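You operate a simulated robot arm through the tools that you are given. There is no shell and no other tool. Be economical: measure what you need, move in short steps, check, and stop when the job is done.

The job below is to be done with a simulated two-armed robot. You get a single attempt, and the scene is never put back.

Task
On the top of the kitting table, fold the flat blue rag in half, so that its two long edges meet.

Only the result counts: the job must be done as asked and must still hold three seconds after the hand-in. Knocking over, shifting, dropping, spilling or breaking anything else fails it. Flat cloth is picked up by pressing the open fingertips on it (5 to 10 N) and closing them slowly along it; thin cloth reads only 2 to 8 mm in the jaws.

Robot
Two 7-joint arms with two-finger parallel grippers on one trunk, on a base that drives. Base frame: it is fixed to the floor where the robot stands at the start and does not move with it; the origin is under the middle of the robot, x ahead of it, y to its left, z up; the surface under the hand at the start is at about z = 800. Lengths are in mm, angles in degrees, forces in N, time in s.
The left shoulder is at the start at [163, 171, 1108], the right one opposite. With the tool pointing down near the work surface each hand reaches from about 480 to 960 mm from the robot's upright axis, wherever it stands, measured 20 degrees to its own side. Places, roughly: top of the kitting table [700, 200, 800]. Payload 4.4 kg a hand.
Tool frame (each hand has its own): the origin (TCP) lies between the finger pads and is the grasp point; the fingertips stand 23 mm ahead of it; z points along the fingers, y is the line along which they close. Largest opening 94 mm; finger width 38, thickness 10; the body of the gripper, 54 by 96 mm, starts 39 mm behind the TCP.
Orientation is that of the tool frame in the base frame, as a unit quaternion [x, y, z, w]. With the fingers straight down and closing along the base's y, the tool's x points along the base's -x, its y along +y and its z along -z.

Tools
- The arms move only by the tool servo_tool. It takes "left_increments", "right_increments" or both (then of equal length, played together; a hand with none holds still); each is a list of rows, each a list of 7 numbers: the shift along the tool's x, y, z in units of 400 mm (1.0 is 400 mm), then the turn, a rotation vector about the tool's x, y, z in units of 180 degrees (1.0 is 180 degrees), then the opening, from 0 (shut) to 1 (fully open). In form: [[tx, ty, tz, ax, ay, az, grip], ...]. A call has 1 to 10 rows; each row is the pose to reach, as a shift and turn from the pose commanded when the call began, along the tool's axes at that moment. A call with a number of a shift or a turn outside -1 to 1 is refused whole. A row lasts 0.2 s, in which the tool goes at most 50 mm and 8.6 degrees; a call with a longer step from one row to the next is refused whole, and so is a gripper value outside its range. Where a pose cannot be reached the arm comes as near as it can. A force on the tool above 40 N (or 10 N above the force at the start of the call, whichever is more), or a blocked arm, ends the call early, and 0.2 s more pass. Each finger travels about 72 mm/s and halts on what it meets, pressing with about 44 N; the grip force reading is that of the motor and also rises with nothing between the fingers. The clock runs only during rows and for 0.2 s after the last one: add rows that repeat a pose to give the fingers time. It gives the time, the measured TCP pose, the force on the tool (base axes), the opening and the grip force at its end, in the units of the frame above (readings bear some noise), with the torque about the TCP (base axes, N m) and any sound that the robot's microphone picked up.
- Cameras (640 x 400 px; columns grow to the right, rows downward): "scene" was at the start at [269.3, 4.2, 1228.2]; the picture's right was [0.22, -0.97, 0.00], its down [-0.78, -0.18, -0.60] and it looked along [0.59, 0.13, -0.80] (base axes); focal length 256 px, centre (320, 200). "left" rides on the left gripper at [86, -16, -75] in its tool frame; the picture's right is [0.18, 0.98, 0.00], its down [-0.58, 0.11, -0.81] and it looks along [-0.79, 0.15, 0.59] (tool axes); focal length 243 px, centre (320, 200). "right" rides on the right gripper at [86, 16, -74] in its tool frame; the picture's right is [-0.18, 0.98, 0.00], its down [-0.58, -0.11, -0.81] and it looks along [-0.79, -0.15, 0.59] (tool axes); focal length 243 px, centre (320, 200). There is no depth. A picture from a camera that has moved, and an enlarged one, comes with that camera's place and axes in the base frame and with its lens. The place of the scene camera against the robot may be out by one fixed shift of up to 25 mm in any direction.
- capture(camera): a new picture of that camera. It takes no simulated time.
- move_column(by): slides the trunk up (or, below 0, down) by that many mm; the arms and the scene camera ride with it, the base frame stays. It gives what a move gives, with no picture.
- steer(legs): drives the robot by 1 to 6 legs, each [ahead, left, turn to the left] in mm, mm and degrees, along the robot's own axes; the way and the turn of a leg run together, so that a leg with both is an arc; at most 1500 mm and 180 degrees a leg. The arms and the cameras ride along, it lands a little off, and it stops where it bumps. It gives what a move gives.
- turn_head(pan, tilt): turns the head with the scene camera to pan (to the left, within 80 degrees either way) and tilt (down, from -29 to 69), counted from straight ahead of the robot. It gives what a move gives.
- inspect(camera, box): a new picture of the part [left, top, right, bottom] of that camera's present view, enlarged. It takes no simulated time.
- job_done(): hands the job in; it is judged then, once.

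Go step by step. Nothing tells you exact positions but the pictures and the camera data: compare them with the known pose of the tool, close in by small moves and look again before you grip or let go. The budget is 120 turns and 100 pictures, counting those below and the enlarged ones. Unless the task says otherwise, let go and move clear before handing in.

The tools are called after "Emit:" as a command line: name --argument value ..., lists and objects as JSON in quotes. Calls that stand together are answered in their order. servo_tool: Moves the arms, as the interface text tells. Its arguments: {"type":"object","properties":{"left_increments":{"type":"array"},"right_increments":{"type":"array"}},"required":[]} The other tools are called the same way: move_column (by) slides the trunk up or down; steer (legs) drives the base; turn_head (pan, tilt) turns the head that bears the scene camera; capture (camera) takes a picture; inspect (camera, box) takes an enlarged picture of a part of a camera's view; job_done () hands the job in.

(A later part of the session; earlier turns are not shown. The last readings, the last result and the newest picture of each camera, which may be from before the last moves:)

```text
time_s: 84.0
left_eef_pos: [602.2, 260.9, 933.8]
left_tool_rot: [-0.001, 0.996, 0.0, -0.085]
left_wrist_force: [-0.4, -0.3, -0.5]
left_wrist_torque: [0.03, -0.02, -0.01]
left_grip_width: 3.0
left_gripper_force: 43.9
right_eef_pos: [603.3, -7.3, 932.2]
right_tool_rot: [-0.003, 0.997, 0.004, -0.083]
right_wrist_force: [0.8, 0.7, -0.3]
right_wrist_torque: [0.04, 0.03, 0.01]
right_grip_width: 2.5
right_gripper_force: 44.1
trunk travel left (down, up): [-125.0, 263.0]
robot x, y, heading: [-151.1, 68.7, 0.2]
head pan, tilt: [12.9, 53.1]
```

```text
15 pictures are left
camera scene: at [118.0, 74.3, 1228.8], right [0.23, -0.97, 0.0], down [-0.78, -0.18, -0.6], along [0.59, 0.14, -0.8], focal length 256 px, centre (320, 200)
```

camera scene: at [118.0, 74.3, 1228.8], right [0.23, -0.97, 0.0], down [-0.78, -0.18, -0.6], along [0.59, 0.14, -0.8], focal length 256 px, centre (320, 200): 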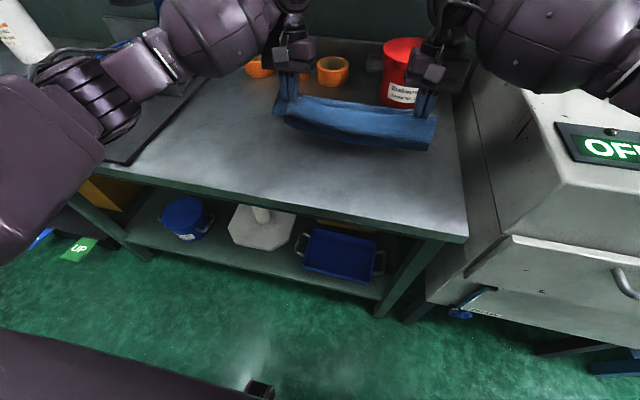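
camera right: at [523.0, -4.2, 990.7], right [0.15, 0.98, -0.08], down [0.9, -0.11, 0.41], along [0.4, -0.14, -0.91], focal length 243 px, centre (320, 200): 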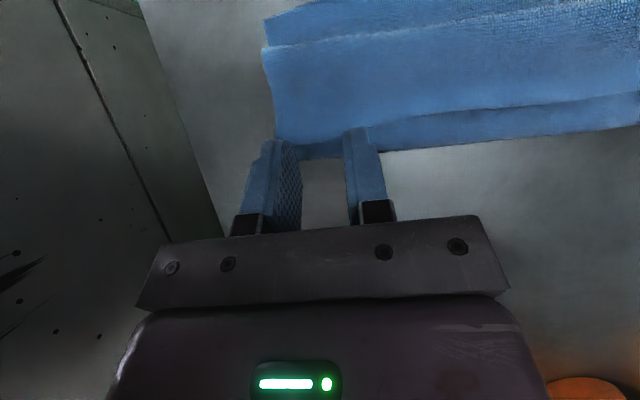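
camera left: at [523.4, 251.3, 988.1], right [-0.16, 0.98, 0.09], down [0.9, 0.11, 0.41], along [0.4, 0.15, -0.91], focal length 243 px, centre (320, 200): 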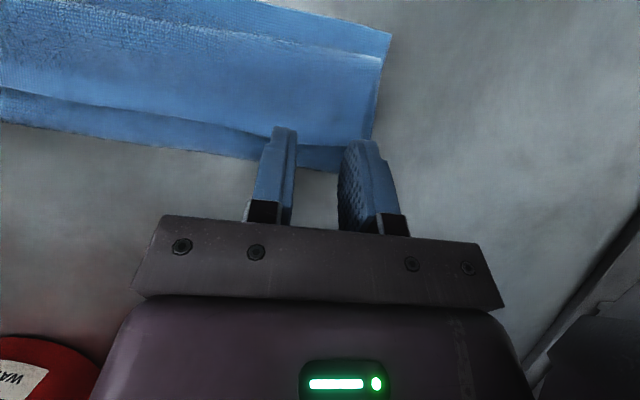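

All the layers were caught, so the whole rag came up with the hands. I set it back down along the same path and release. A better plan follows: grip the exposed single-layer near edge, lift it until the rag hangs open, then lay it down in half. That way the cloth leaves the jaws in the right direction.

Emit:
servo_tool --left_increments '[[0.03, 0, 0.05, 0, 0.02, 0, 0], [0.06, 0, 0.1, 0, 0.05, 0, 0], [0.089, 0, 0.15, 0, 0.08, 0, 0], [0.089, 0, 0.2, 0, 0.111, 0, 0], [0.089, 0, 0.255, 0, 0.111, 0, 0], [0.089, 0, 0.255, 0, 0.111, 0, 0.12], [0.089, 0, 0.255, 0, 0.111, 0, 0.27], [0.089, 0, 0.255, 0, 0.111, 0, 0.27]]' --right_increments '[[0.03, 0, 0.05, 0, 0.02, 0, 0], [0.06, 0, 0.1, 0, 0.05, 0, 0], [0.089, 0, 0.15, 0, 0.08, 0, 0], [0.089, 0, 0.2, 0, 0.111, 0, 0], [0.089, 0, 0.255, 0, 0.111, 0, 0], [0.089, 0, 0.255, 0, 0.111, 0, 0.12], [0.089, 0, 0.255, 0, 0.111, 0, 0.27], [0.089, 0, 0.255, 0, 0.111, 0, 0.27]]'

Emit:
servo_tool --left_increments '[[0.04, 0, -0.08, 0, -0.04, 0, 0.27], [0.08, 0, -0.16, 0, -0.08, 0, 0.27], [0.12, 0, -0.24, 0, -0.12, 0, 0.27], [0.16, 0, -0.32, 0, -0.165, 0, 0.27], [0.16, 0, -0.32, 0, -0.165, 0, 0.27]]' --right_increments '[[0.04, 0, -0.08, 0, -0.04, 0, 0.27], [0.08, 0, -0.16, 0, -0.08, 0, 0.27], [0.12, 0, -0.24, 0, -0.12, 0, 0.27], [0.16, 0, -0.32, 0, -0.165, 0, 0.27], [0.16, 0, -0.32, 0, -0.165, 0, 0.27]]'

Emit:
inspect --camera "scene" --box '[200, 60, 500, 248]'

```text
time_s: 85.8
left_eef_pos: [551.4, 259.4, 839.7]
left_tool_rot: [-0.001, 0.967, 0.0, -0.256]
left_wrist_force: [-0.1, 0.1, 0.8]
left_wrist_torque: [0.0, -0.02, -0.02]
left_grip_width: 25.4
left_gripper_force: 0.0
right_eef_pos: [549.5, -6.6, 836.4]
right_tool_rot: [-0.004, 0.967, 0.003, -0.255]
right_wrist_force: [-0.6, -0.3, -0.1]
right_wrist_torque: [0.0, -0.05, -0.01]
right_grip_width: 25.3
right_gripper_force: 0.1
trunk travel left (down, up): [-125.0, 263.0]
robot x, y, heading: [-150.3, 66.4, 0.1]
head pan, tilt: [12.9, 53.1]
```

```text
time_s: 87.0
left_eef_pos: [558.9, 258.7, 981.0]
left_tool_rot: [-0.001, 1.0, 0.0, -0.001]
left_wrist_force: [0.2, -0.1, -1.1]
left_wrist_torque: [-0.02, -0.02, 0.0]
left_grip_width: 25.4
left_gripper_force: 0.0
right_eef_pos: [558.3, -10.1, 981.0]
right_tool_rot: [-0.004, 1.0, 0.006, 0.001]
right_wrist_force: [-0.7, 0.0, -0.6]
right_wrist_torque: [0.03, 0.05, -0.02]
right_grip_width: 25.4
right_gripper_force: 0.1
trunk travel left (down, up): [-125.0, 263.0]
robot x, y, heading: [-152.0, 67.0, 0.0]
head pan, tilt: [12.9, 53.1]
```

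```text
2.13 times, centred on (350, 154) of scene
camera zoom: at [119.4, 74.4, 1228.0], right [0.23, -0.97, 0.0], down [-0.78, -0.18, -0.6], along [0.58, 0.14, -0.8], focal length 545 px, centre (256, 298)
```

zoom: 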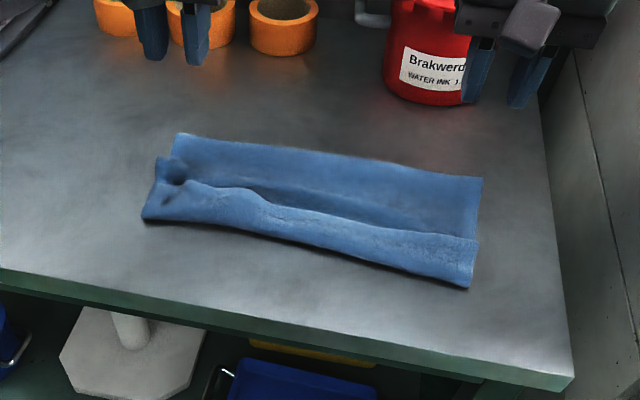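

The rag lies in a new arrangement. I zoom once to understand the layers.

Emit:
inspect --camera "scene" --box '[260, 110, 436, 220]'

```text
3.64 times, centred on (348, 165) of scene
camera zoom: at [119.4, 74.4, 1228.0], right [0.23, -0.97, 0.0], down [-0.78, -0.18, -0.6], along [0.58, 0.14, -0.8], focal length 931 px, centre (218, 327)
```

zoom: 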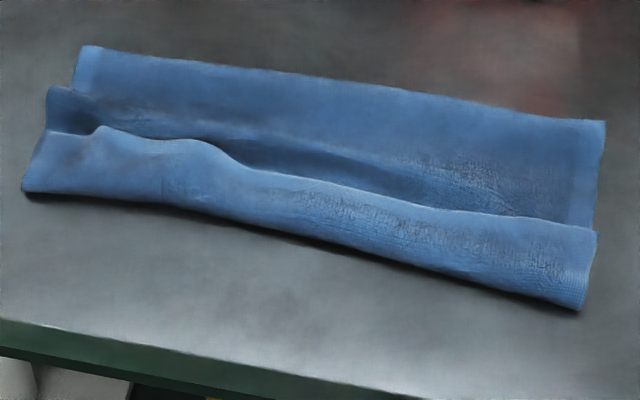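

The rag now lies as one simple fold: a front fold at x≈495, a short top flap, and a single-layer back edge exposed at x≈657. I'll grip that back edge (single layer, y≈265 and −20) with vertical hands, let the rag hang open, and lay it down in half from there. First I hover over it.

Emit:
servo_tool --left_increments '[[-0.06, 0.004, 0.03, 0, 0, 0, 0.27], [-0.12, 0.008, 0.1, 0, 0, 0, 0.27], [-0.18, 0.012, 0.18, 0, 0, 0, 0.27], [-0.2125, 0.015, 0.275, 0, 0, 0, 0.27], [-0.2125, 0.015, 0.275, 0, 0, 0, 0.27]]' --right_increments '[[-0.06, -0.006, 0.03, 0, 0, 0, 0.27], [-0.12, -0.012, 0.1, 0, 0, 0, 0.27], [-0.18, -0.018, 0.18, 0, 0, 0, 0.27], [-0.2125, -0.025, 0.275, 0, 0, 0, 0.27], [-0.2125, -0.025, 0.275, 0, 0, 0, 0.27]]'

Emit:
capture --camera "left"

Emit:
capture --camera "right"

```text
time_s: 88.2
left_eef_pos: [643.9, 266.8, 873.6]
left_tool_rot: [-0.001, 1.0, 0.0, 0.0]
left_wrist_force: [-0.3, -0.3, 0.2]
left_wrist_torque: [0.0, -0.04, 0.0]
left_grip_width: 25.4
left_gripper_force: 0.2
right_eef_pos: [641.3, -17.1, 873.2]
right_tool_rot: [-0.003, 1.0, 0.005, 0.002]
right_wrist_force: [-1.0, -0.6, 0.9]
right_wrist_torque: [0.0, 0.01, -0.01]
right_grip_width: 25.6
right_gripper_force: 0.0
trunk travel left (down, up): [-125.0, 263.0]
robot x, y, heading: [-151.6, 68.6, 0.2]
head pan, tilt: [12.9, 53.1]
```

```text
12 pictures are left
camera left: at [556.6, 249.1, 947.5], right [-0.19, 0.98, 0.0], down [0.58, 0.11, 0.81], along [0.79, 0.15, -0.59], focal length 243 px, centre (320, 200)
```

left: 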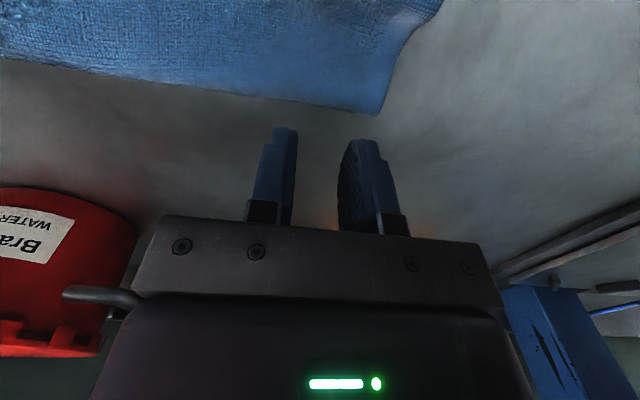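

```text
11 pictures are left
camera right: at [554.5, -3.3, 947.7], right [0.18, 0.98, 0.01], down [0.58, -0.11, 0.81], along [0.8, -0.14, -0.59], focal length 243 px, centre (320, 200)
```

right: 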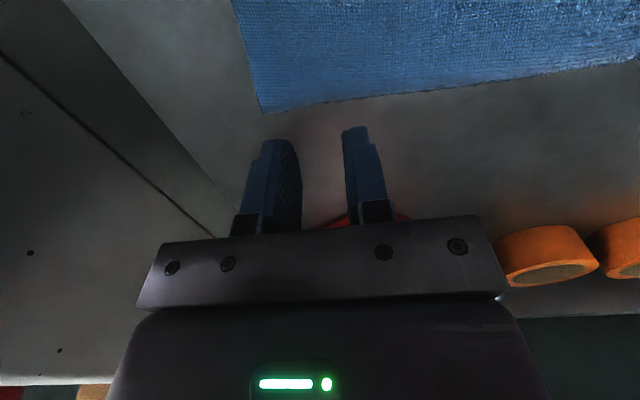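

The back edge is at x≈646 and the hands are well placed. I lower to just above it.

Emit:
servo_tool --left_increments '[[0.01, 0, 0.04, 0, 0, 0, 0.27], [0.01, 0, 0.08, 0, 0, 0, 0.27], [0.01, 0, 0.107, 0, 0, 0, 0.27], [0.01, 0, 0.107, 0, 0, 0, 0.27]]' --right_increments '[[0.0025, 0, 0.04, 0, 0, 0, 0.27], [0.0025, 0, 0.08, 0, 0, 0, 0.27], [0.0025, 0, 0.107, 0, 0, 0, 0.27], [0.0025, 0, 0.107, 0, 0, 0, 0.27]]'

Emit:
servo_tool --left_increments '[[0, 0, 0.006, 0, 0, 0, 0.27], [0, 0, 0.01, 0, 0, 0, 0.27], [0, 0, 0.01, 0, 0, 0, 0.27]]' --right_increments '[[0, 0, 0.006, 0, 0, 0, 0.27], [0, 0, 0.01, 0, 0, 0, 0.27], [0, 0, 0.01, 0, 0, 0, 0.27]]'

```text
time_s: 89.2
left_eef_pos: [640.7, 266.2, 830.6]
left_tool_rot: [-0.001, 1.0, 0.0, 0.001]
left_wrist_force: [-0.5, -0.2, 2.7]
left_wrist_torque: [0.0, 0.02, -0.04]
left_grip_width: 25.4
left_gripper_force: 0.1
right_eef_pos: [641.9, -16.5, 829.5]
right_tool_rot: [-0.003, 1.0, 0.005, 0.003]
right_wrist_force: [0.0, -0.3, 3.7]
right_wrist_torque: [0.01, 0.0, 0.01]
right_grip_width: 25.2
right_gripper_force: 0.1
trunk travel left (down, up): [-125.0, 263.0]
robot x, y, heading: [-151.5, 66.8, 0.4]
head pan, tilt: [12.9, 53.1]
```

```text
time_s: 90.0
left_eef_pos: [640.2, 266.3, 829.6]
left_tool_rot: [-0.001, 1.0, 0.0, 0.001]
left_wrist_force: [2.1, 0.3, 11.2]
left_wrist_torque: [0.03, -0.01, -0.03]
left_grip_width: 24.9
left_gripper_force: 0.1
right_eef_pos: [641.3, -16.5, 828.6]
right_tool_rot: [-0.003, 1.0, 0.006, 0.003]
right_wrist_force: [2.2, 1.7, 10.8]
right_wrist_torque: [0.02, 0.1, 0.0]
right_grip_width: 25.2
right_gripper_force: 0.0
trunk travel left (down, up): [-125.0, 263.0]
robot x, y, heading: [-148.6, 68.8, 0.6]
head pan, tilt: [12.9, 53.1]
```

Contact is at 11 N, so I ease off about 1 mm and close slowly.

Emit:
servo_tool --left_increments '[[0, 0, -0.004, 0, 0, 0, 0.27], [0, -0.003, -0.004, 0, 0, 0, 0.23], [0, -0.006, -0.004, 0, 0, 0, 0.19], [0, -0.009, -0.004, 0, 0, 0, 0.15], [0, -0.012, -0.004, 0, 0, 0, 0.11], [0, -0.015, -0.004, 0, 0, 0, 0.07], [0, -0.018, -0.004, 0, 0, 0, 0.03], [0, -0.018, -0.004, 0, 0, 0, 0], [0, -0.018, -0.004, 0, 0, 0, 0], [0, -0.018, -0.004, 0, 0, 0, 0]]' --right_increments '[[0, 0, -0.004, 0, 0, 0, 0.27], [0, 0.003, -0.004, 0, 0, 0, 0.23], [0, 0.006, -0.004, 0, 0, 0, 0.19], [0, 0.009, -0.004, 0, 0, 0, 0.15], [0, 0.012, -0.004, 0, 0, 0, 0.11], [0, 0.015, -0.004, 0, 0, 0, 0.07], [0, 0.018, -0.004, 0, 0, 0, 0.03], [0, 0.018, -0.004, 0, 0, 0, 0], [0, 0.018, -0.004, 0, 0, 0, 0], [0, 0.018, -0.004, 0, 0, 0, 0]]'

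```text
time_s: 92.2
left_eef_pos: [638.7, 258.7, 828.0]
left_tool_rot: [-0.001, 1.0, 0.0, 0.001]
left_wrist_force: [0.4, -1.8, 10.4]
left_wrist_torque: [0.0, 0.08, -0.04]
left_grip_width: 3.7
left_gripper_force: 44.2
right_eef_pos: [640.7, -8.7, 828.8]
right_tool_rot: [-0.003, 1.0, 0.005, 0.002]
right_wrist_force: [0.0, 2.9, 9.1]
right_wrist_torque: [0.05, 0.13, -0.02]
right_grip_width: 3.3
right_gripper_force: 43.7
trunk travel left (down, up): [-125.0, 263.0]
robot x, y, heading: [-149.2, 67.1, 0.4]
head pan, tilt: [12.9, 53.1]
```

Both jaws read 3.3–3.7 mm, so the cloth is held. I lift straight up about 250 mm so the rag hangs open.

Emit:
servo_tool --left_increments '[[0, 0, -0.08, 0, 0, 0, 0], [0.01, 0.005, -0.16, 0, 0, 0, 0], [0.02, 0.01, -0.25, 0, 0, 0, 0], [0.03, 0.01, -0.35, 0, 0, 0, 0], [0.045, 0.01, -0.45, 0, 0, 0, 0], [0.06, 0.01, -0.55, 0, 0, 0, 0], [0.0625, 0.01, -0.625, 0, 0, 0, 0], [0.0625, 0.01, -0.625, 0, 0, 0, 0], [0.0625, 0.01, -0.625, 0, 0, 0, 0]]' --right_increments '[[0, 0, -0.08, 0, 0, 0, 0], [0.01, -0.005, -0.16, 0, 0, 0, 0], [0.02, -0.01, -0.25, 0, 0, 0, 0], [0.03, -0.01, -0.35, 0, 0, 0, 0], [0.045, -0.01, -0.45, 0, 0, 0, 0], [0.06, -0.01, -0.55, 0, 0, 0, 0], [0.0625, -0.01, -0.625, 0, 0, 0, 0], [0.0625, -0.01, -0.625, 0, 0, 0, 0], [0.0625, -0.01, -0.625, 0, 0, 0, 0]]'

Emit:
capture --camera "scene"

```text
time_s: 94.2
left_eef_pos: [613.9, 261.2, 1077.5]
left_tool_rot: [-0.001, 1.0, 0.0, 0.001]
left_wrist_force: [-0.5, -12.0, -0.7]
left_wrist_torque: [-0.26, -0.03, 0.01]
left_grip_width: 3.6
left_gripper_force: 44.2
right_eef_pos: [616.5, -16.2, 1078.1]
right_tool_rot: [-0.003, 1.0, 0.006, 0.002]
right_wrist_force: [-0.1, 12.4, 0.1]
right_wrist_torque: [0.32, 0.0, -0.09]
right_grip_width: 3.6
right_gripper_force: 44.2
trunk travel left (down, up): [-125.0, 263.0]
robot x, y, heading: [-151.8, 71.6, -0.0]
head pan, tilt: [12.9, 53.1]
```

```text
10 pictures are left
camera scene: at [117.8, 74.3, 1228.8], right [0.23, -0.97, 0.0], down [-0.78, -0.18, -0.6], along [0.59, 0.14, -0.8], focal length 256 px, centre (320, 200)
```

scene: 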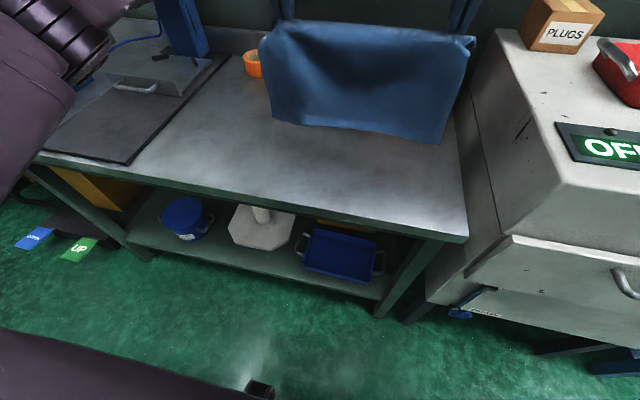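

The rag hangs from both hands, but it looks shorter than its full width. I zoom to see whether the lower part is still folded up.

Emit:
inspect --camera "scene" --box '[250, 0, 490, 150]'

```text
2.67 times, centred on (370, 75) of scene
camera zoom: at [117.8, 74.3, 1228.8], right [0.23, -0.97, 0.0], down [-0.78, -0.18, -0.6], along [0.59, 0.14, -0.8], focal length 682 px, centre (187, 533)
```

zoom: 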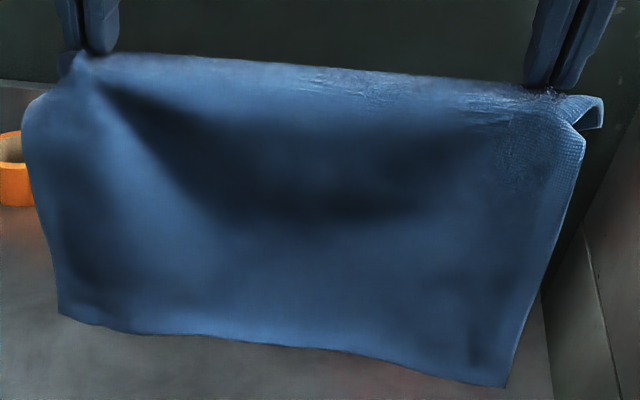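

It's a single sheet hanging fully open, just foreshortened. Now I lower it while moving toward myself, so the lower half lies down with its hem trailing at the back.

Emit:
servo_tool --left_increments '[[0.02, -0.006, 0.0425, 0, 0, 0, 0], [0.06, -0.006, 0.08, 0, 0, 0, 0], [0.11, -0.006, 0.1175, 0, 0, 0, 0], [0.16, -0.006, 0.1625, 0, 0, 0, 0], [0.21, -0.006, 0.2125, 0, 0, 0, 0], [0.26, -0.006, 0.2675, 0, 0, 0, 0], [0.31, -0.006, 0.3225, 0, 0, 0, 0], [0.3475, -0.006, 0.3625, 0, 0, 0, 0], [0.3475, -0.006, 0.3625, 0, 0, 0, 0]]' --right_increments '[[0.02, 0.006, 0.0425, 0, 0, 0, 0], [0.06, 0.006, 0.08, 0, 0, 0, 0], [0.11, 0.006, 0.1175, 0, 0, 0, 0], [0.16, 0.006, 0.1625, 0, 0, 0, 0], [0.21, 0.006, 0.2125, 0, 0, 0, 0], [0.26, 0.006, 0.2675, 0, 0, 0, 0], [0.31, 0.006, 0.3225, 0, 0, 0, 0], [0.3475, 0.006, 0.3625, 0, 0, 0, 0], [0.3475, 0.006, 0.3625, 0, 0, 0, 0]]'

Emit:
capture --camera "left"

Emit:
capture --camera "scene"

```text
time_s: 96.2
left_eef_pos: [475.5, 261.0, 932.1]
left_tool_rot: [-0.001, 1.0, -0.001, -0.001]
left_wrist_force: [0.1, -5.4, 0.2]
left_wrist_torque: [-0.12, 0.0, -0.01]
left_grip_width: 3.4
left_gripper_force: 43.4
right_eef_pos: [477.0, -13.2, 930.9]
right_tool_rot: [-0.003, 1.0, 0.005, 0.002]
right_wrist_force: [-0.8, 6.7, -0.6]
right_wrist_torque: [0.19, 0.01, -0.06]
right_grip_width: 3.6
right_gripper_force: 43.9
trunk travel left (down, up): [-125.0, 263.0]
robot x, y, heading: [-149.4, 69.6, 0.3]
head pan, tilt: [12.9, 53.1]
```

```text
8 pictures are left
camera left: at [389.8, 243.5, 1005.6], right [-0.19, 0.98, 0.0], down [0.58, 0.11, 0.81], along [0.79, 0.15, -0.59], focal length 243 px, centre (320, 200)
```

left: 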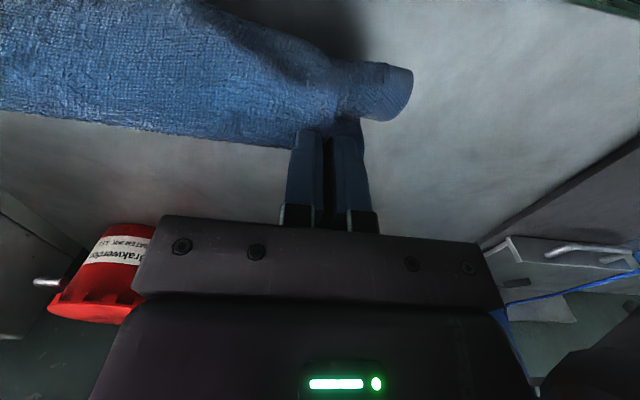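

```text
7 pictures are left
camera scene: at [117.8, 74.3, 1228.9], right [0.23, -0.97, 0.0], down [-0.78, -0.18, -0.6], along [0.59, 0.14, -0.8], focal length 256 px, centre (320, 200)
```

scene: 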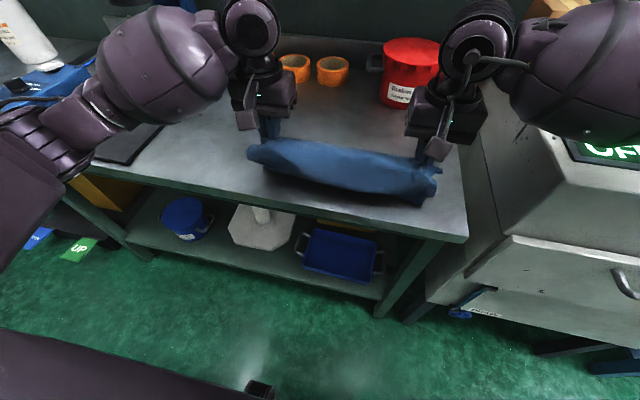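

The lower half seems laid with its hem hidden just behind the held edge. I swing the upper half partway over to the back and look for the hem.

Emit:
servo_tool --left_increments '[[-0.04, 0, -0.002, 0, 0, 0, 0], [-0.08, 0, 0.01, 0, 0, 0, 0], [-0.12, 0, 0.035, 0, 0, 0, 0], [-0.1675, 0, 0.0725, 0, 0, 0, 0], [-0.1675, 0, 0.0725, 0, 0, 0, 0]]' --right_increments '[[-0.04, 0, -0.002, 0, 0, 0, 0], [-0.08, 0, 0.01, 0, 0, 0, 0], [-0.12, 0, 0.035, 0, 0, 0, 0], [-0.1675, 0, 0.0725, 0, 0, 0, 0], [-0.1675, 0, 0.0725, 0, 0, 0, 0]]'

Emit:
capture --camera "left"

```text
time_s: 97.5
left_eef_pos: [542.8, 259.8, 903.7]
left_tool_rot: [0.0, 1.0, -0.001, 0.001]
left_wrist_force: [0.8, -4.6, 0.3]
left_wrist_torque: [-0.15, -0.01, -0.01]
left_grip_width: 3.5
left_gripper_force: 44.0
right_eef_pos: [544.5, -12.0, 902.0]
right_tool_rot: [-0.003, 1.0, 0.006, 0.001]
right_wrist_force: [-0.7, 7.0, -0.2]
right_wrist_torque: [0.16, 0.01, -0.04]
right_grip_width: 3.5
right_gripper_force: 44.7
trunk travel left (down, up): [-125.0, 263.0]
robot x, y, heading: [-149.3, 71.2, 0.1]
head pan, tilt: [12.9, 53.1]
```

```text
6 pictures are left
camera left: at [456.2, 243.2, 977.6], right [-0.19, 0.98, 0.0], down [0.58, 0.11, 0.81], along [0.79, 0.15, -0.59], focal length 243 px, centre (320, 200)
```

left: 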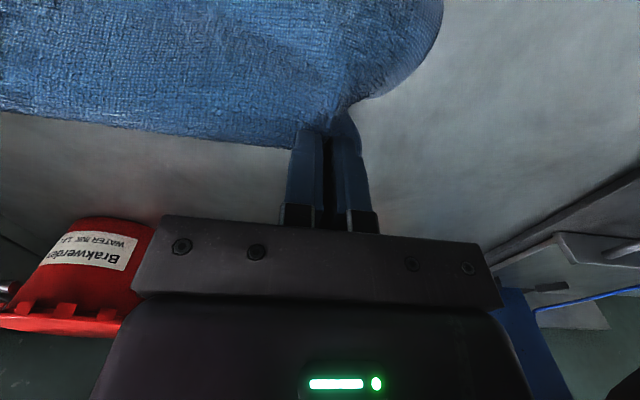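

The hem is still hidden behind the held edge. I swing back a bit further toward me to uncover it and measure its place.

Emit:
servo_tool --left_increments '[[0.0475, 0, -0.0375, 0, 0, 0, 0], [0.1, 0, -0.065, 0, 0, 0, 0], [0.16, 0, -0.07, 0, 0, 0, 0], [0.22, 0, -0.065, 0, 0, 0, 0], [0.2575, 0, -0.055, 0, 0, 0, 0], [0.2575, 0, -0.055, 0, 0, 0, 0]]' --right_increments '[[0.0475, 0, -0.0375, 0, 0, 0, 0], [0.1, 0, -0.065, 0, 0, 0, 0], [0.16, 0, -0.07, 0, 0, 0, 0], [0.22, 0, -0.065, 0, 0, 0, 0], [0.2575, 0, -0.055, 0, 0, 0, 0], [0.2575, 0, -0.055, 0, 0, 0, 0]]'

Emit:
capture --camera "left"

```text
time_s: 98.8
left_eef_pos: [440.1, 259.0, 924.7]
left_tool_rot: [0.0, 1.0, 0.0, 0.0]
left_wrist_force: [-0.2, -5.1, -0.7]
left_wrist_torque: [-0.07, 0.02, 0.02]
left_grip_width: 3.6
left_gripper_force: 44.4
right_eef_pos: [442.5, -13.0, 923.2]
right_tool_rot: [-0.003, 1.0, 0.004, 0.002]
right_wrist_force: [-0.5, 5.1, -0.2]
right_wrist_torque: [0.12, 0.02, 0.0]
right_grip_width: 3.3
right_gripper_force: 43.8
trunk travel left (down, up): [-125.0, 263.0]
robot x, y, heading: [-153.5, 68.2, 0.3]
head pan, tilt: [12.9, 53.1]
```

```text
5 pictures are left
camera left: at [354.0, 242.0, 998.2], right [-0.19, 0.98, 0.0], down [0.58, 0.11, 0.81], along [0.79, 0.15, -0.59], focal length 243 px, centre (320, 200)
```

left: 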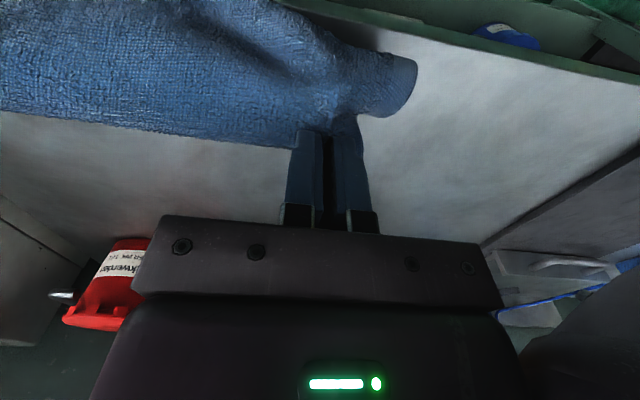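

The hem still isn't visible behind, so the lower part may lie differently from what I assumed. I check with the scene camera.

Emit:
inspect --camera "scene" --box '[220, 90, 480, 252]'

```text
2.46 times, centred on (350, 171) of scene
camera zoom: at [118.1, 74.3, 1228.8], right [0.23, -0.97, 0.0], down [-0.78, -0.18, -0.6], along [0.59, 0.14, -0.8], focal length 630 px, centre (246, 271)
```

zoom: 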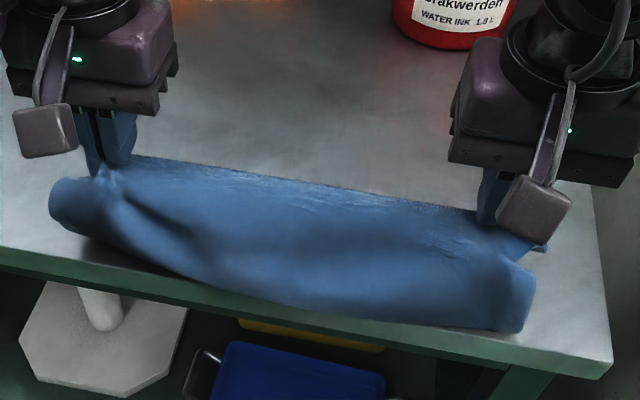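

The belly is toward me and the bottom half lies underneath running to the back, with its hem estimated near x≈527. Now I lay the held edge over to about x 515 and check against the hem just before touchdown.

Emit:
servo_tool --left_increments '[[-0.04, 0, -0.005, 0, 0, 0, 0], [-0.075, 0, -0.0075, 0, 0, 0, 0], [-0.107, 0, 0.02, 0, 0, 0, 0], [-0.1375, 0, 0.055, 0, 0, 0, 0], [-0.158, 0, 0.09, 0, 0, 0, 0], [-0.175, 0, 0.13, 0, 0, 0, 0], [-0.1875, 0, 0.18, 0, 0, 0, 0], [-0.1875, 0, 0.18, 0, 0, 0, 0]]' --right_increments '[[-0.04, 0, -0.005, 0, 0, 0, 0], [-0.075, 0, -0.0075, 0, 0, 0, 0], [-0.107, 0, 0.02, 0, 0, 0, 0], [-0.1375, 0, 0.055, 0, 0, 0, 0], [-0.158, 0, 0.09, 0, 0, 0, 0], [-0.175, 0, 0.13, 0, 0, 0, 0], [-0.1875, 0, 0.18, 0, 0, 0, 0], [-0.1875, 0, 0.18, 0, 0, 0, 0]]'

Emit:
capture --camera "left"

```text
time_s: 100.7
left_eef_pos: [515.0, 259.6, 853.7]
left_tool_rot: [-0.001, 1.0, -0.001, 0.0]
left_wrist_force: [-0.3, -3.9, 0.0]
left_wrist_torque: [-0.07, 0.02, 0.01]
left_grip_width: 3.5
left_gripper_force: 44.0
right_eef_pos: [517.2, -10.8, 852.6]
right_tool_rot: [-0.002, 1.0, 0.004, 0.001]
right_wrist_force: [-0.4, 4.5, 0.6]
right_wrist_torque: [0.12, 0.0, -0.02]
right_grip_width: 3.5
right_gripper_force: 43.9
trunk travel left (down, up): [-125.0, 263.0]
robot x, y, heading: [-151.0, 68.6, 0.3]
head pan, tilt: [12.9, 53.1]
```

```text
3 pictures are left
camera left: at [428.3, 241.9, 927.4], right [-0.18, 0.98, 0.0], down [0.58, 0.11, 0.81], along [0.79, 0.15, -0.59], focal length 243 px, centre (320, 200)
```

left: 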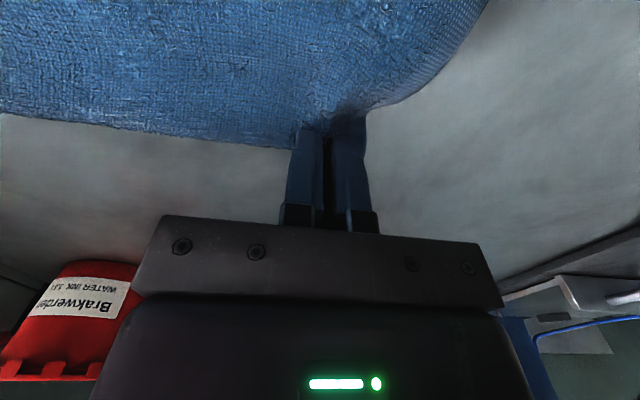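

The hem stays hidden under the held edge, which fits my estimate of about x 525. I set the edge down at about that place, release, rise, and measure.

Emit:
servo_tool --left_increments '[[-0.01, 0, 0.025, 0, 0, 0, 0], [-0.01, 0, 0.05, 0, 0, 0, 0], [-0.01, 0, 0.05, 0, 0, 0, 0], [-0.01, 0, 0.05, 0, 0, 0, 0.08], [-0.01, 0, 0.05, 0, 0, 0, 0.18], [-0.01, 0, 0.05, 0, 0, 0, 0.3], [-0.01, 0, 0.05, 0, 0, 0, 0.3]]' --right_increments '[[-0.005, 0, 0.025, 0, 0, 0, 0], [-0.005, 0, 0.05, 0, 0, 0, 0], [-0.005, 0, 0.05, 0, 0, 0, 0], [-0.005, 0, 0.05, 0, 0, 0, 0.08], [-0.005, 0, 0.05, 0, 0, 0, 0.18], [-0.005, 0, 0.05, 0, 0, 0, 0.3], [-0.005, 0, 0.05, 0, 0, 0, 0.3]]'

Emit:
servo_tool --left_increments '[[0, 0, -0.05, 0, 0, 0, 0.3], [0, 0, -0.12, 0, 0, 0, 0.3], [-0.05, 0, -0.22, 0, 0, 0, 0.3], [-0.12, 0, -0.32, 0, 0, 0, 0.3], [-0.18, 0, -0.38, 0, 0, 0, 0.3], [-0.18, 0, -0.38, 0, 0, 0, 0.3]]' --right_increments '[[0, 0, -0.05, 0, 0, 0, 0.3], [0, 0, -0.12, 0, 0, 0, 0.3], [-0.05, 0, -0.22, 0, 0, 0, 0.3], [-0.12, 0, -0.32, 0, 0, 0, 0.3], [-0.18, 0, -0.38, 0, 0, 0, 0.3], [-0.18, 0, -0.38, 0, 0, 0, 0.3]]'

Emit:
inspect --camera "scene" --box '[240, 110, 460, 247]'

```text
time_s: 102.2
left_eef_pos: [518.6, 261.2, 834.4]
left_tool_rot: [-0.001, 1.0, -0.001, 0.0]
left_wrist_force: [0.1, 0.0, -0.6]
left_wrist_torque: [-0.02, -0.04, -0.03]
left_grip_width: 28.2
left_gripper_force: 0.0
right_eef_pos: [518.3, -10.6, 834.9]
right_tool_rot: [-0.003, 1.0, 0.005, 0.004]
right_wrist_force: [0.7, -0.1, -0.1]
right_wrist_torque: [0.01, 0.01, 0.0]
right_grip_width: 28.1
right_gripper_force: 0.0
trunk travel left (down, up): [-125.0, 263.0]
robot x, y, heading: [-146.2, 68.0, 0.1]
head pan, tilt: [12.9, 53.1]
```

```text
time_s: 103.7
left_eef_pos: [595.8, 259.9, 985.2]
left_tool_rot: [-0.001, 1.0, 0.0, 0.0]
left_wrist_force: [0.7, 0.9, -0.3]
left_wrist_torque: [-0.02, 0.02, 0.02]
left_grip_width: 28.2
left_gripper_force: 0.0
right_eef_pos: [592.0, -13.8, 986.5]
right_tool_rot: [-0.004, 1.0, 0.004, 0.002]
right_wrist_force: [-0.2, -1.1, -0.8]
right_wrist_torque: [0.02, 0.03, 0.02]
right_grip_width: 28.2
right_gripper_force: 0.0
trunk travel left (down, up): [-125.0, 263.0]
robot x, y, heading: [-151.0, 71.5, 0.0]
head pan, tilt: [12.9, 53.1]
```

```text
2.91 times, centred on (350, 178) of scene
camera zoom: at [118.4, 74.4, 1228.5], right [0.23, -0.97, 0.0], down [-0.78, -0.18, -0.6], along [0.58, 0.14, -0.8], focal length 745 px, centre (233, 262)
```

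zoom: 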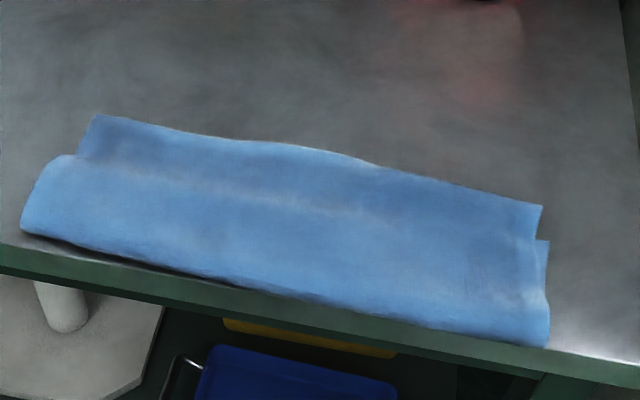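

The rag is folded with its fold at the front. The top edge (x≈530) overshoots the bottom hem (x≈488) by about 40 mm, so the top's last 40 mm is a single layer that's easy to take again. I re-grip the top edge there.

Emit:
servo_tool --left_increments '[[0.06, 0, 0.08, 0, 0, 0, 0.27], [0.12, 0, 0.16, 0, 0, 0, 0.27], [0.1825, 0, 0.25, 0, 0, 0, 0.27], [0.1825, 0, 0.33, 0, 0, 0, 0.27], [0.1825, 0, 0.38, 0, 0, 0, 0.27], [0.1825, 0, 0.38, 0, 0, 0, 0.27]]' --right_increments '[[0.06, 0, 0.08, 0, 0, 0, 0.27], [0.12, 0, 0.16, 0, 0, 0, 0.27], [0.185, 0, 0.25, 0, 0, 0, 0.27], [0.185, 0, 0.33, 0, 0, 0, 0.27], [0.185, 0, 0.383, 0, 0, 0, 0.27], [0.185, 0, 0.383, 0, 0, 0, 0.27]]'

Emit:
servo_tool --left_increments '[[0, 0, 0.005, 0, 0, 0, 0.27], [0, 0, 0.01, 0, 0, 0, 0.27], [0, 0, 0.01, 0, 0, 0, 0.27]]' --right_increments '[[0, 0, 0.005, 0, 0, 0, 0.27], [0, 0, 0.01, 0, 0, 0, 0.27], [0, 0, 0.01, 0, 0, 0, 0.27]]'

```text
time_s: 105.0
left_eef_pos: [519.0, 260.1, 835.8]
left_tool_rot: [0.0, 1.0, 0.0, 0.0]
left_wrist_force: [0.2, -0.5, 1.2]
left_wrist_torque: [0.0, 0.01, 0.02]
left_grip_width: 25.5
left_gripper_force: 0.0
right_eef_pos: [515.7, -10.2, 833.4]
right_tool_rot: [-0.003, 1.0, 0.005, 0.003]
right_wrist_force: [0.5, -0.9, -1.0]
right_wrist_torque: [0.0, -0.01, 0.0]
right_grip_width: 25.3
right_gripper_force: 0.0
trunk travel left (down, up): [-125.0, 263.0]
robot x, y, heading: [-150.3, 65.7, 0.2]
head pan, tilt: [12.9, 53.1]
```

```text
time_s: 105.8
left_eef_pos: [517.5, 262.0, 832.5]
left_tool_rot: [-0.001, 1.0, -0.001, 0.001]
left_wrist_force: [0.4, -0.1, 0.5]
left_wrist_torque: [-0.03, 0.01, 0.0]
left_grip_width: 25.5
left_gripper_force: 0.2
right_eef_pos: [516.9, -9.8, 832.6]
right_tool_rot: [-0.002, 1.0, 0.004, 0.006]
right_wrist_force: [0.8, -1.1, 1.8]
right_wrist_torque: [0.0, -0.01, 0.0]
right_grip_width: 25.6
right_gripper_force: 0.1
trunk travel left (down, up): [-125.0, 263.0]
robot x, y, heading: [-152.3, 71.1, 0.5]
head pan, tilt: [12.9, 53.1]
```

A few millimetres more to get 5–10 N, then close.

Emit:
servo_tool --left_increments '[[0, 0, 0.005, 0, 0, 0, 0.27], [0, 0, 0.009, 0, 0, 0, 0.27], [0, 0, 0.009, 0, 0, 0, 0.27]]' --right_increments '[[0, 0, 0.005, 0, 0, 0, 0.27], [0, 0, 0.008, 0, 0, 0, 0.27], [0, 0, 0.008, 0, 0, 0, 0.27]]'

Emit:
servo_tool --left_increments '[[0, -0.003, 0, 0, 0, 0, 0.23], [0, -0.006, 0, 0, 0, 0, 0.19], [0, -0.009, 0, 0, 0, 0, 0.15], [0, -0.012, 0, 0, 0, 0, 0.11], [0, -0.012, 0, 0, 0, 0, 0.07], [0, -0.012, 0, 0, 0, 0, 0.03], [0, -0.012, 0, 0, 0, 0, 0], [0, -0.012, 0, 0, 0, 0, 0], [0, -0.012, 0, 0, 0, 0, 0]]' --right_increments '[[0, 0.003, 0, 0, 0, 0, 0.23], [0, 0.006, 0, 0, 0, 0, 0.19], [0, 0.009, 0, 0, 0, 0, 0.15], [0, 0.012, 0, 0, 0, 0, 0.11], [0, 0.012, 0, 0, 0, 0, 0.07], [0, 0.012, 0, 0, 0, 0, 0.03], [0, 0.012, 0, 0, 0, 0, 0], [0, 0.012, 0, 0, 0, 0, 0], [0, 0.012, 0, 0, 0, 0, 0]]'

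```text
time_s: 106.7
left_eef_pos: [517.4, 262.1, 828.1]
left_tool_rot: [-0.001, 1.0, 0.0, 0.002]
left_wrist_force: [0.4, 0.1, 0.9]
left_wrist_torque: [0.0, 0.0, -0.03]
left_grip_width: 25.5
left_gripper_force: 0.0
right_eef_pos: [517.2, -7.9, 830.5]
right_tool_rot: [-0.004, 1.0, 0.004, 0.008]
right_wrist_force: [0.1, -0.4, 1.9]
right_wrist_torque: [-0.06, 0.01, -0.02]
right_grip_width: 25.2
right_gripper_force: 0.0
trunk travel left (down, up): [-125.0, 263.0]
robot x, y, heading: [-152.4, 66.2, 0.3]
head pan, tilt: [12.9, 53.1]
```

```text
time_s: 108.7
left_eef_pos: [514.8, 256.0, 828.4]
left_tool_rot: [-0.001, 1.0, -0.001, 0.002]
left_wrist_force: [0.2, -3.1, 1.4]
left_wrist_torque: [-0.03, -0.01, -0.01]
left_grip_width: 3.8
left_gripper_force: 44.2
right_eef_pos: [513.9, -5.3, 826.8]
right_tool_rot: [-0.004, 1.0, 0.005, 0.004]
right_wrist_force: [-1.6, 3.2, 29.0]
right_wrist_torque: [0.06, 0.21, 0.06]
right_grip_width: 4.2
right_gripper_force: 44.3
trunk travel left (down, up): [-125.0, 263.0]
robot x, y, heading: [-150.6, 67.2, 0.1]
head pan, tilt: [12.9, 53.1]
```

The top edge is held again. I lift it slightly, bring it about 39 mm back toward me onto the bottom hem, set it down and release, then check.

Emit:
servo_tool --left_increments '[[0, 0, -0.04, 0, 0, 0, 0], [0.01, 0, -0.08, 0, 0, 0, 0], [0.04, 0, -0.1, 0, 0, 0, 0], [0.07, 0, -0.1, 0, 0, 0, 0], [0.0975, 0, -0.08, 0, 0, 0, 0], [0.0975, 0, -0.04, 0, 0, 0, 0], [0.0975, 0, -0.012, 0, 0, 0, 0], [0.0975, 0, -0.012, 0, 0, 0, 0.08], [0.0975, 0, -0.012, 0, 0, 0, 0.2], [0.0975, 0, -0.012, 0, 0, 0, 0.3]]' --right_increments '[[0, 0, -0.04, 0, 0, 0, 0], [0.01, 0, -0.08, 0, 0, 0, 0], [0.04, 0, -0.1, 0, 0, 0, 0], [0.07, 0, -0.1, 0, 0, 0, 0], [0.0975, 0, -0.08, 0, 0, 0, 0], [0.0975, 0, -0.04, 0, 0, 0, 0], [0.0975, 0, -0.016, 0, 0, 0, 0], [0.0975, 0, -0.016, 0, 0, 0, 0.08], [0.0975, 0, -0.016, 0, 0, 0, 0.2], [0.0975, 0, -0.016, 0, 0, 0, 0.3]]'

Emit:
servo_tool --left_increments '[[0, 0, -0.05, 0, 0, 0, 0.3], [0, 0, -0.12, 0, 0, 0, 0.3], [-0.06, 0, -0.22, 0, 0, 0, 0.3], [-0.15, 0, -0.3, 0, 0, 0, 0.3], [-0.24, 0, -0.37, 0, 0, 0, 0.3], [-0.28, 0, -0.38, 0, 0, 0, 0.3], [-0.28, 0, -0.38, 0, 0, 0, 0.3]]' --right_increments '[[0, 0, -0.05, 0, 0, 0, 0.3], [0, 0, -0.12, 0, 0, 0, 0.3], [-0.06, 0, -0.22, 0, 0, 0, 0.3], [-0.15, 0, -0.3, 0, 0, 0, 0.3], [-0.24, 0, -0.37, 0, 0, 0, 0.3], [-0.28, 0, -0.38, 0, 0, 0, 0.3], [-0.28, 0, -0.38, 0, 0, 0, 0.3]]'

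Emit:
inspect --camera "scene" --box '[240, 110, 460, 247]'

```text
time_s: 110.8
left_eef_pos: [480.7, 256.5, 832.7]
left_tool_rot: [0.0, 1.0, -0.001, 0.002]
left_wrist_force: [0.6, 0.0, 3.0]
left_wrist_torque: [-0.01, 0.04, -0.04]
left_grip_width: 27.0
left_gripper_force: 0.0
right_eef_pos: [478.5, -6.6, 835.3]
right_tool_rot: [-0.002, 1.0, 0.005, 0.006]
right_wrist_force: [0.2, 0.1, 1.2]
right_wrist_torque: [-0.01, -0.02, -0.01]
right_grip_width: 27.6
right_gripper_force: 0.1
trunk travel left (down, up): [-125.0, 263.0]
robot x, y, heading: [-150.8, 69.1, 0.1]
head pan, tilt: [12.9, 53.1]
```

```text
time_s: 112.5
left_eef_pos: [593.3, 255.2, 982.3]
left_tool_rot: [-0.001, 1.0, 0.0, 0.0]
left_wrist_force: [-0.5, 0.2, -0.6]
left_wrist_torque: [-0.03, 0.0, 0.01]
left_grip_width: 28.3
left_gripper_force: 0.0
right_eef_pos: [590.6, -8.9, 982.9]
right_tool_rot: [-0.002, 1.0, 0.004, 0.003]
right_wrist_force: [1.0, 0.7, -0.3]
right_wrist_torque: [-0.03, 0.0, 0.0]
right_grip_width: 28.1
right_gripper_force: 0.1
trunk travel left (down, up): [-125.0, 263.0]
robot x, y, heading: [-151.1, 65.9, 0.0]
head pan, tilt: [12.9, 53.1]
```

```text
2.91 times, centred on (350, 178) of scene
camera zoom: at [117.8, 74.3, 1228.8], right [0.23, -0.97, 0.0], down [-0.78, -0.18, -0.6], along [0.59, 0.14, -0.8], focal length 745 px, centre (233, 262)
```

zoom: 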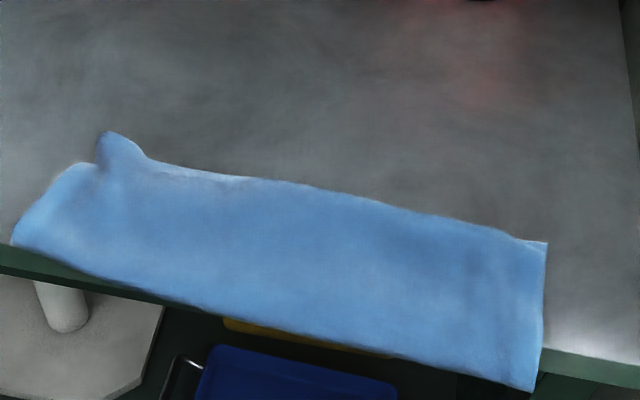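

The edges now meet along most of the length, but the front fold droops over the table's edge. I pinch both layers together near the back edge, further in from the corners, and pull the whole rag about 65 mm onto the table, which should also flatten the fold.

Emit:
servo_tool --left_increments '[[0.06, -0.02, 0.06, 0, 0, 0, 0.2], [0.12, -0.04, 0.13, 0, 0, 0, 0.2], [0.18, -0.06, 0.2, 0, 0, 0, 0.2], [0.24, -0.08, 0.27, 0, 0, 0, 0.2], [0.2825, -0.1, 0.34, 0, 0, 0, 0.2], [0.2825, -0.1, 0.37, 0, 0, 0, 0.2], [0.2825, -0.1, 0.37, 0, 0, 0, 0.2]]' --right_increments '[[0.06, 0.02, 0.06, 0, 0, 0, 0.2], [0.12, 0.04, 0.13, 0, 0, 0, 0.2], [0.18, 0.06, 0.2, 0, 0, 0, 0.2], [0.24, 0.08, 0.27, 0, 0, 0, 0.2], [0.2775, 0.0975, 0.34, 0, 0, 0, 0.2], [0.2775, 0.0975, 0.3725, 0, 0, 0, 0.2], [0.2775, 0.0975, 0.3725, 0, 0, 0, 0.2]]'

Emit:
servo_tool --left_increments '[[0, 0, 0.006, 0, 0, 0, 0.2], [0, 0, 0.012, 0, 0, 0, 0.2], [0, 0, 0.012, 0, 0, 0, 0.2]]' --right_increments '[[0, 0, 0.006, 0, 0, 0, 0.2], [0, 0, 0.012, 0, 0, 0, 0.2], [0, 0, 0.012, 0, 0, 0, 0.2]]'

```text
time_s: 114.0
left_eef_pos: [477.9, 216.3, 833.9]
left_tool_rot: [0.0, 1.0, 0.0, 0.001]
left_wrist_force: [-0.9, 0.3, 2.0]
left_wrist_torque: [0.03, 0.03, 0.01]
left_grip_width: 18.8
left_gripper_force: 0.0
right_eef_pos: [478.9, 32.7, 834.2]
right_tool_rot: [-0.003, 1.0, 0.006, 0.002]
right_wrist_force: [-0.2, 1.0, 1.3]
right_wrist_torque: [-0.01, 0.0, 0.01]
right_grip_width: 18.5
right_gripper_force: 0.0
trunk travel left (down, up): [-125.0, 263.0]
robot x, y, heading: [-150.2, 68.0, 0.2]
head pan, tilt: [12.9, 53.1]
```

```text
time_s: 114.8
left_eef_pos: [478.1, 216.9, 831.7]
left_tool_rot: [0.0, 1.0, 0.0, 0.001]
left_wrist_force: [0.2, 0.3, 10.9]
left_wrist_torque: [0.0, 0.1, 0.01]
left_grip_width: 18.2
left_gripper_force: 0.0
right_eef_pos: [479.1, 32.5, 831.0]
right_tool_rot: [-0.002, 1.0, 0.006, 0.004]
right_wrist_force: [-0.3, -0.3, 6.8]
right_wrist_torque: [-0.03, 0.01, 0.0]
right_grip_width: 18.5
right_gripper_force: 0.0
trunk travel left (down, up): [-125.0, 263.0]
robot x, y, heading: [-147.8, 67.7, 0.3]
head pan, tilt: [12.9, 53.1]
```

The tips press at 7–11 N on two layers. I close slowly.

Emit:
servo_tool --left_increments '[[0, 0, 0, 0, 0, 0, 0.17], [0, 0, 0, 0, 0, 0, 0.14], [0, 0, 0, 0, 0, 0, 0.11], [0, 0, 0, 0, 0, 0, 0.08], [0, 0, 0, 0, 0, 0, 0.05], [0, 0, 0, 0, 0, 0, 0.02], [0, 0, 0, 0, 0, 0, 0], [0, 0, 0, 0, 0, 0, 0], [0, 0, 0, 0, 0, 0, 0]]' --right_increments '[[0, 0, 0.003, 0, 0, 0, 0.17], [0, 0, 0.003, 0, 0, 0, 0.14], [0, 0, 0.003, 0, 0, 0, 0.11], [0, 0, 0.003, 0, 0, 0, 0.08], [0, 0, 0.003, 0, 0, 0, 0.05], [0, 0, 0.003, 0, 0, 0, 0.02], [0, 0, 0.003, 0, 0, 0, 0], [0, 0, 0.003, 0, 0, 0, 0], [0, 0, 0.003, 0, 0, 0, 0]]'

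```text
time_s: 116.8
left_eef_pos: [476.9, 217.2, 831.4]
left_tool_rot: [-0.001, 1.0, 0.001, 0.001]
left_wrist_force: [1.0, 1.6, 12.7]
left_wrist_torque: [0.06, 0.13, -0.03]
left_grip_width: 3.4
left_gripper_force: 44.4
right_eef_pos: [478.1, 32.5, 830.8]
right_tool_rot: [-0.002, 1.0, 0.006, 0.003]
right_wrist_force: [1.1, -2.4, 16.7]
right_wrist_torque: [-0.1, 0.01, 0.04]
right_grip_width: 0.0
right_gripper_force: 42.4
trunk travel left (down, up): [-125.0, 263.0]
robot x, y, heading: [-150.4, 71.3, 0.3]
head pan, tilt: [12.9, 53.1]
```

The jaws only catch the top layer (the right slipped off), so I won't drag that way. I release and lift. Then I'll push the front fold itself onto the table from the front with wide-open fingers, which moves both layers together. First I back the robot up for reach.

Emit:
servo_tool --left_increments '[[0, 0, 0, 0, 0, 0, 0.06], [0, 0, 0, 0, 0, 0, 0.13], [0, 0, -0.003, 0, 0, 0, 0.2], [0, 0, -0.06, 0, 0, 0, 0.22], [0, 0, -0.15, 0, 0, 0, 0.3], [0, 0, -0.25, 0, 0, 0, 0.3], [0, 0, -0.25, 0, 0, 0, 0.3]]' --right_increments '[[0, 0, -0.01, 0, 0, 0, 0], [0, 0, -0.03, 0, 0, 0, 0], [0, 0, -0.06, 0, 0, 0, 0.1], [0, 0, -0.1, 0, 0, 0, 0.2], [0, 0, -0.18, 0, 0, 0, 0.3], [0, 0, -0.25, 0, 0, 0, 0.3], [0, 0, -0.25, 0, 0, 0, 0.3]]'

Emit:
steer --legs '[[-90, 0, 0]]'

```text
time_s: 118.5
left_eef_pos: [480.5, 217.5, 928.9]
left_tool_rot: [-0.001, 1.0, 0.0, -0.002]
left_wrist_force: [0.0, -0.4, 0.0]
left_wrist_torque: [0.01, 0.01, 0.03]
left_grip_width: 28.1
left_gripper_force: 0.0
right_eef_pos: [479.2, 32.4, 927.1]
right_tool_rot: [-0.002, 1.0, 0.004, 0.001]
right_wrist_force: [-0.1, -0.3, -0.2]
right_wrist_torque: [-0.02, 0.01, -0.02]
right_grip_width: 28.0
right_gripper_force: 0.0
trunk travel left (down, up): [-125.0, 263.0]
robot x, y, heading: [-150.3, 65.9, 0.2]
head pan, tilt: [12.9, 53.1]
```

```text
time_s: 119.6
left_eef_pos: [388.7, 218.5, 929.8]
left_tool_rot: [-0.001, 1.0, -0.001, 0.0]
left_wrist_force: [-0.7, -0.1, 0.2]
left_wrist_torque: [-0.01, 0.01, 0.04]
left_grip_width: 28.1
left_gripper_force: 0.1
right_eef_pos: [386.9, 31.6, 928.1]
right_tool_rot: [-0.003, 1.0, 0.005, 0.002]
right_wrist_force: [-0.6, -0.8, 0.6]
right_wrist_torque: [0.01, -0.02, 0.01]
right_grip_width: 28.2
right_gripper_force: 0.1
trunk travel left (down, up): [-125.0, 263.0]
robot x, y, heading: [-236.7, 64.3, 0.3]
head pan, tilt: [12.9, 53.1]
```

Now I move in front of the table edge, open wide, and lower the tips to just below the table-top level, clear of the fold.

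Emit:
servo_tool --left_increments '[[0.067, 0.008, 0, 0, 0, 0, 0.5], [0.135, 0.016, 0, 0, 0, 0, 0.7], [0.135, 0.016, 0.05, 0, 0, 0, 0.9], [0.135, 0.016, 0.12, 0, 0, 0, 1], [0.135, 0.016, 0.2, 0, 0, 0, 1], [0.135, 0.016, 0.2825, 0, 0, 0, 1], [0.135, 0.016, 0.2825, 0, 0, 0, 1]]' --right_increments '[[0.065, -0.015, 0, 0, 0, 0, 0.5], [0.13, -0.03, 0, 0, 0, 0, 0.7], [0.13, -0.03, 0.05, 0, 0, 0, 0.9], [0.13, -0.03, 0.12, 0, 0, 0, 1], [0.13, -0.03, 0.2, 0, 0, 0, 1], [0.13, -0.03, 0.279, 0, 0, 0, 1], [0.13, -0.03, 0.279, 0, 0, 0, 1]]'

```text
time_s: 121.2
left_eef_pos: [334.5, 223.3, 813.5]
left_tool_rot: [-0.001, 1.0, 0.0, 0.001]
left_wrist_force: [0.4, -0.1, 0.0]
left_wrist_torque: [0.0, -0.04, 0.0]
left_grip_width: 93.8
left_gripper_force: 0.0
right_eef_pos: [337.4, 20.6, 817.5]
right_tool_rot: [-0.004, 1.0, 0.005, 0.001]
right_wrist_force: [-0.1, 0.4, -0.3]
right_wrist_torque: [-0.04, 0.0, -0.03]
right_grip_width: 94.2
right_gripper_force: 0.0
trunk travel left (down, up): [-125.0, 263.0]
robot x, y, heading: [-242.6, 67.6, 0.2]
head pan, tilt: [12.9, 53.1]
```

In position. I push forward slowly, watching for contact with the table's edge.

Emit:
servo_tool --left_increments '[[-0.012, 0, 0, 0, 0, 0, 1], [-0.024, 0, 0, 0, 0, 0, 1], [-0.036, 0, 0, 0, 0, 0, 1], [-0.048, 0, 0, 0, 0, 0, 1], [-0.06, 0, 0, 0, 0, 0, 1], [-0.07, 0, 0, 0, 0, 0, 1], [-0.07, 0, 0, 0, 0, 0, 1]]' --right_increments '[[-0.012, 0, 0, 0, 0, 0, 1], [-0.024, 0, 0, 0, 0, 0, 1], [-0.036, 0, 0, 0, 0, 0, 1], [-0.048, 0, 0, 0, 0, 0, 1], [-0.06, 0, 0, 0, 0, 0, 1], [-0.07, 0, 0, 0, 0, 0, 1], [-0.07, 0, 0, 0, 0, 0, 1]]'

```text
time_s: 122.8
left_eef_pos: [362.2, 224.7, 816.3]
left_tool_rot: [-0.002, 1.0, 0.001, -0.001]
left_wrist_force: [-0.3, 0.3, 0.8]
left_wrist_torque: [-0.03, 0.0, 0.03]
left_grip_width: 94.0
left_gripper_force: 0.0
right_eef_pos: [365.1, 21.8, 816.0]
right_tool_rot: [-0.004, 1.0, 0.006, 0.002]
right_wrist_force: [0.0, 0.4, 1.2]
right_wrist_torque: [0.0, -0.02, -0.02]
right_grip_width: 94.0
right_gripper_force: 0.0
trunk travel left (down, up): [-125.0, 263.0]
robot x, y, heading: [-243.4, 67.5, 0.3]
head pan, tilt: [12.9, 53.1]
```

No table contact yet. I raise the tips to just above the table-top and keep pushing the fold about 40 mm inward.

Emit:
servo_tool --left_increments '[[0, 0, -0.015, 0, 0, 0, 1], [0, 0, -0.027, 0, 0, 0, 1], [-0.013, 0, -0.027, 0, 0, 0, 1], [-0.026, 0, -0.027, 0, 0, 0, 1], [-0.039, 0, -0.027, 0, 0, 0, 1], [-0.052, 0, -0.027, 0, 0, 0, 1], [-0.065, 0, -0.027, 0, 0, 0, 1], [-0.078, 0, -0.027, 0, 0, 0, 1], [-0.091, 0, -0.027, 0, 0, 0, 1], [-0.1, 0, -0.027, 0, 0, 0, 1]]' --right_increments '[[0, 0, -0.015, 0, 0, 0, 1], [0, 0, -0.027, 0, 0, 0, 1], [-0.013, 0, -0.027, 0, 0, 0, 1], [-0.026, 0, -0.027, 0, 0, 0, 1], [-0.039, 0, -0.027, 0, 0, 0, 1], [-0.052, 0, -0.027, 0, 0, 0, 1], [-0.065, 0, -0.027, 0, 0, 0, 1], [-0.078, 0, -0.027, 0, 0, 0, 1], [-0.091, 0, -0.027, 0, 0, 0, 1], [-0.1, 0, -0.027, 0, 0, 0, 1]]'

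```text
time_s: 125.0
left_eef_pos: [401.6, 223.6, 829.2]
left_tool_rot: [-0.001, 1.0, 0.0, 0.0]
left_wrist_force: [-0.3, 0.5, 3.0]
left_wrist_torque: [-0.15, -0.06, -0.01]
left_grip_width: 93.9
left_gripper_force: 0.0
right_eef_pos: [403.8, 22.6, 828.6]
right_tool_rot: [-0.004, 1.0, 0.006, 0.003]
right_wrist_force: [-4.4, 1.3, 10.5]
right_wrist_torque: [-0.15, -0.01, 0.08]
right_grip_width: 93.6
right_gripper_force: 0.0
trunk travel left (down, up): [-125.0, 263.0]
robot x, y, heading: [-241.9, 70.7, 0.5]
head pan, tilt: [12.9, 53.1]
```

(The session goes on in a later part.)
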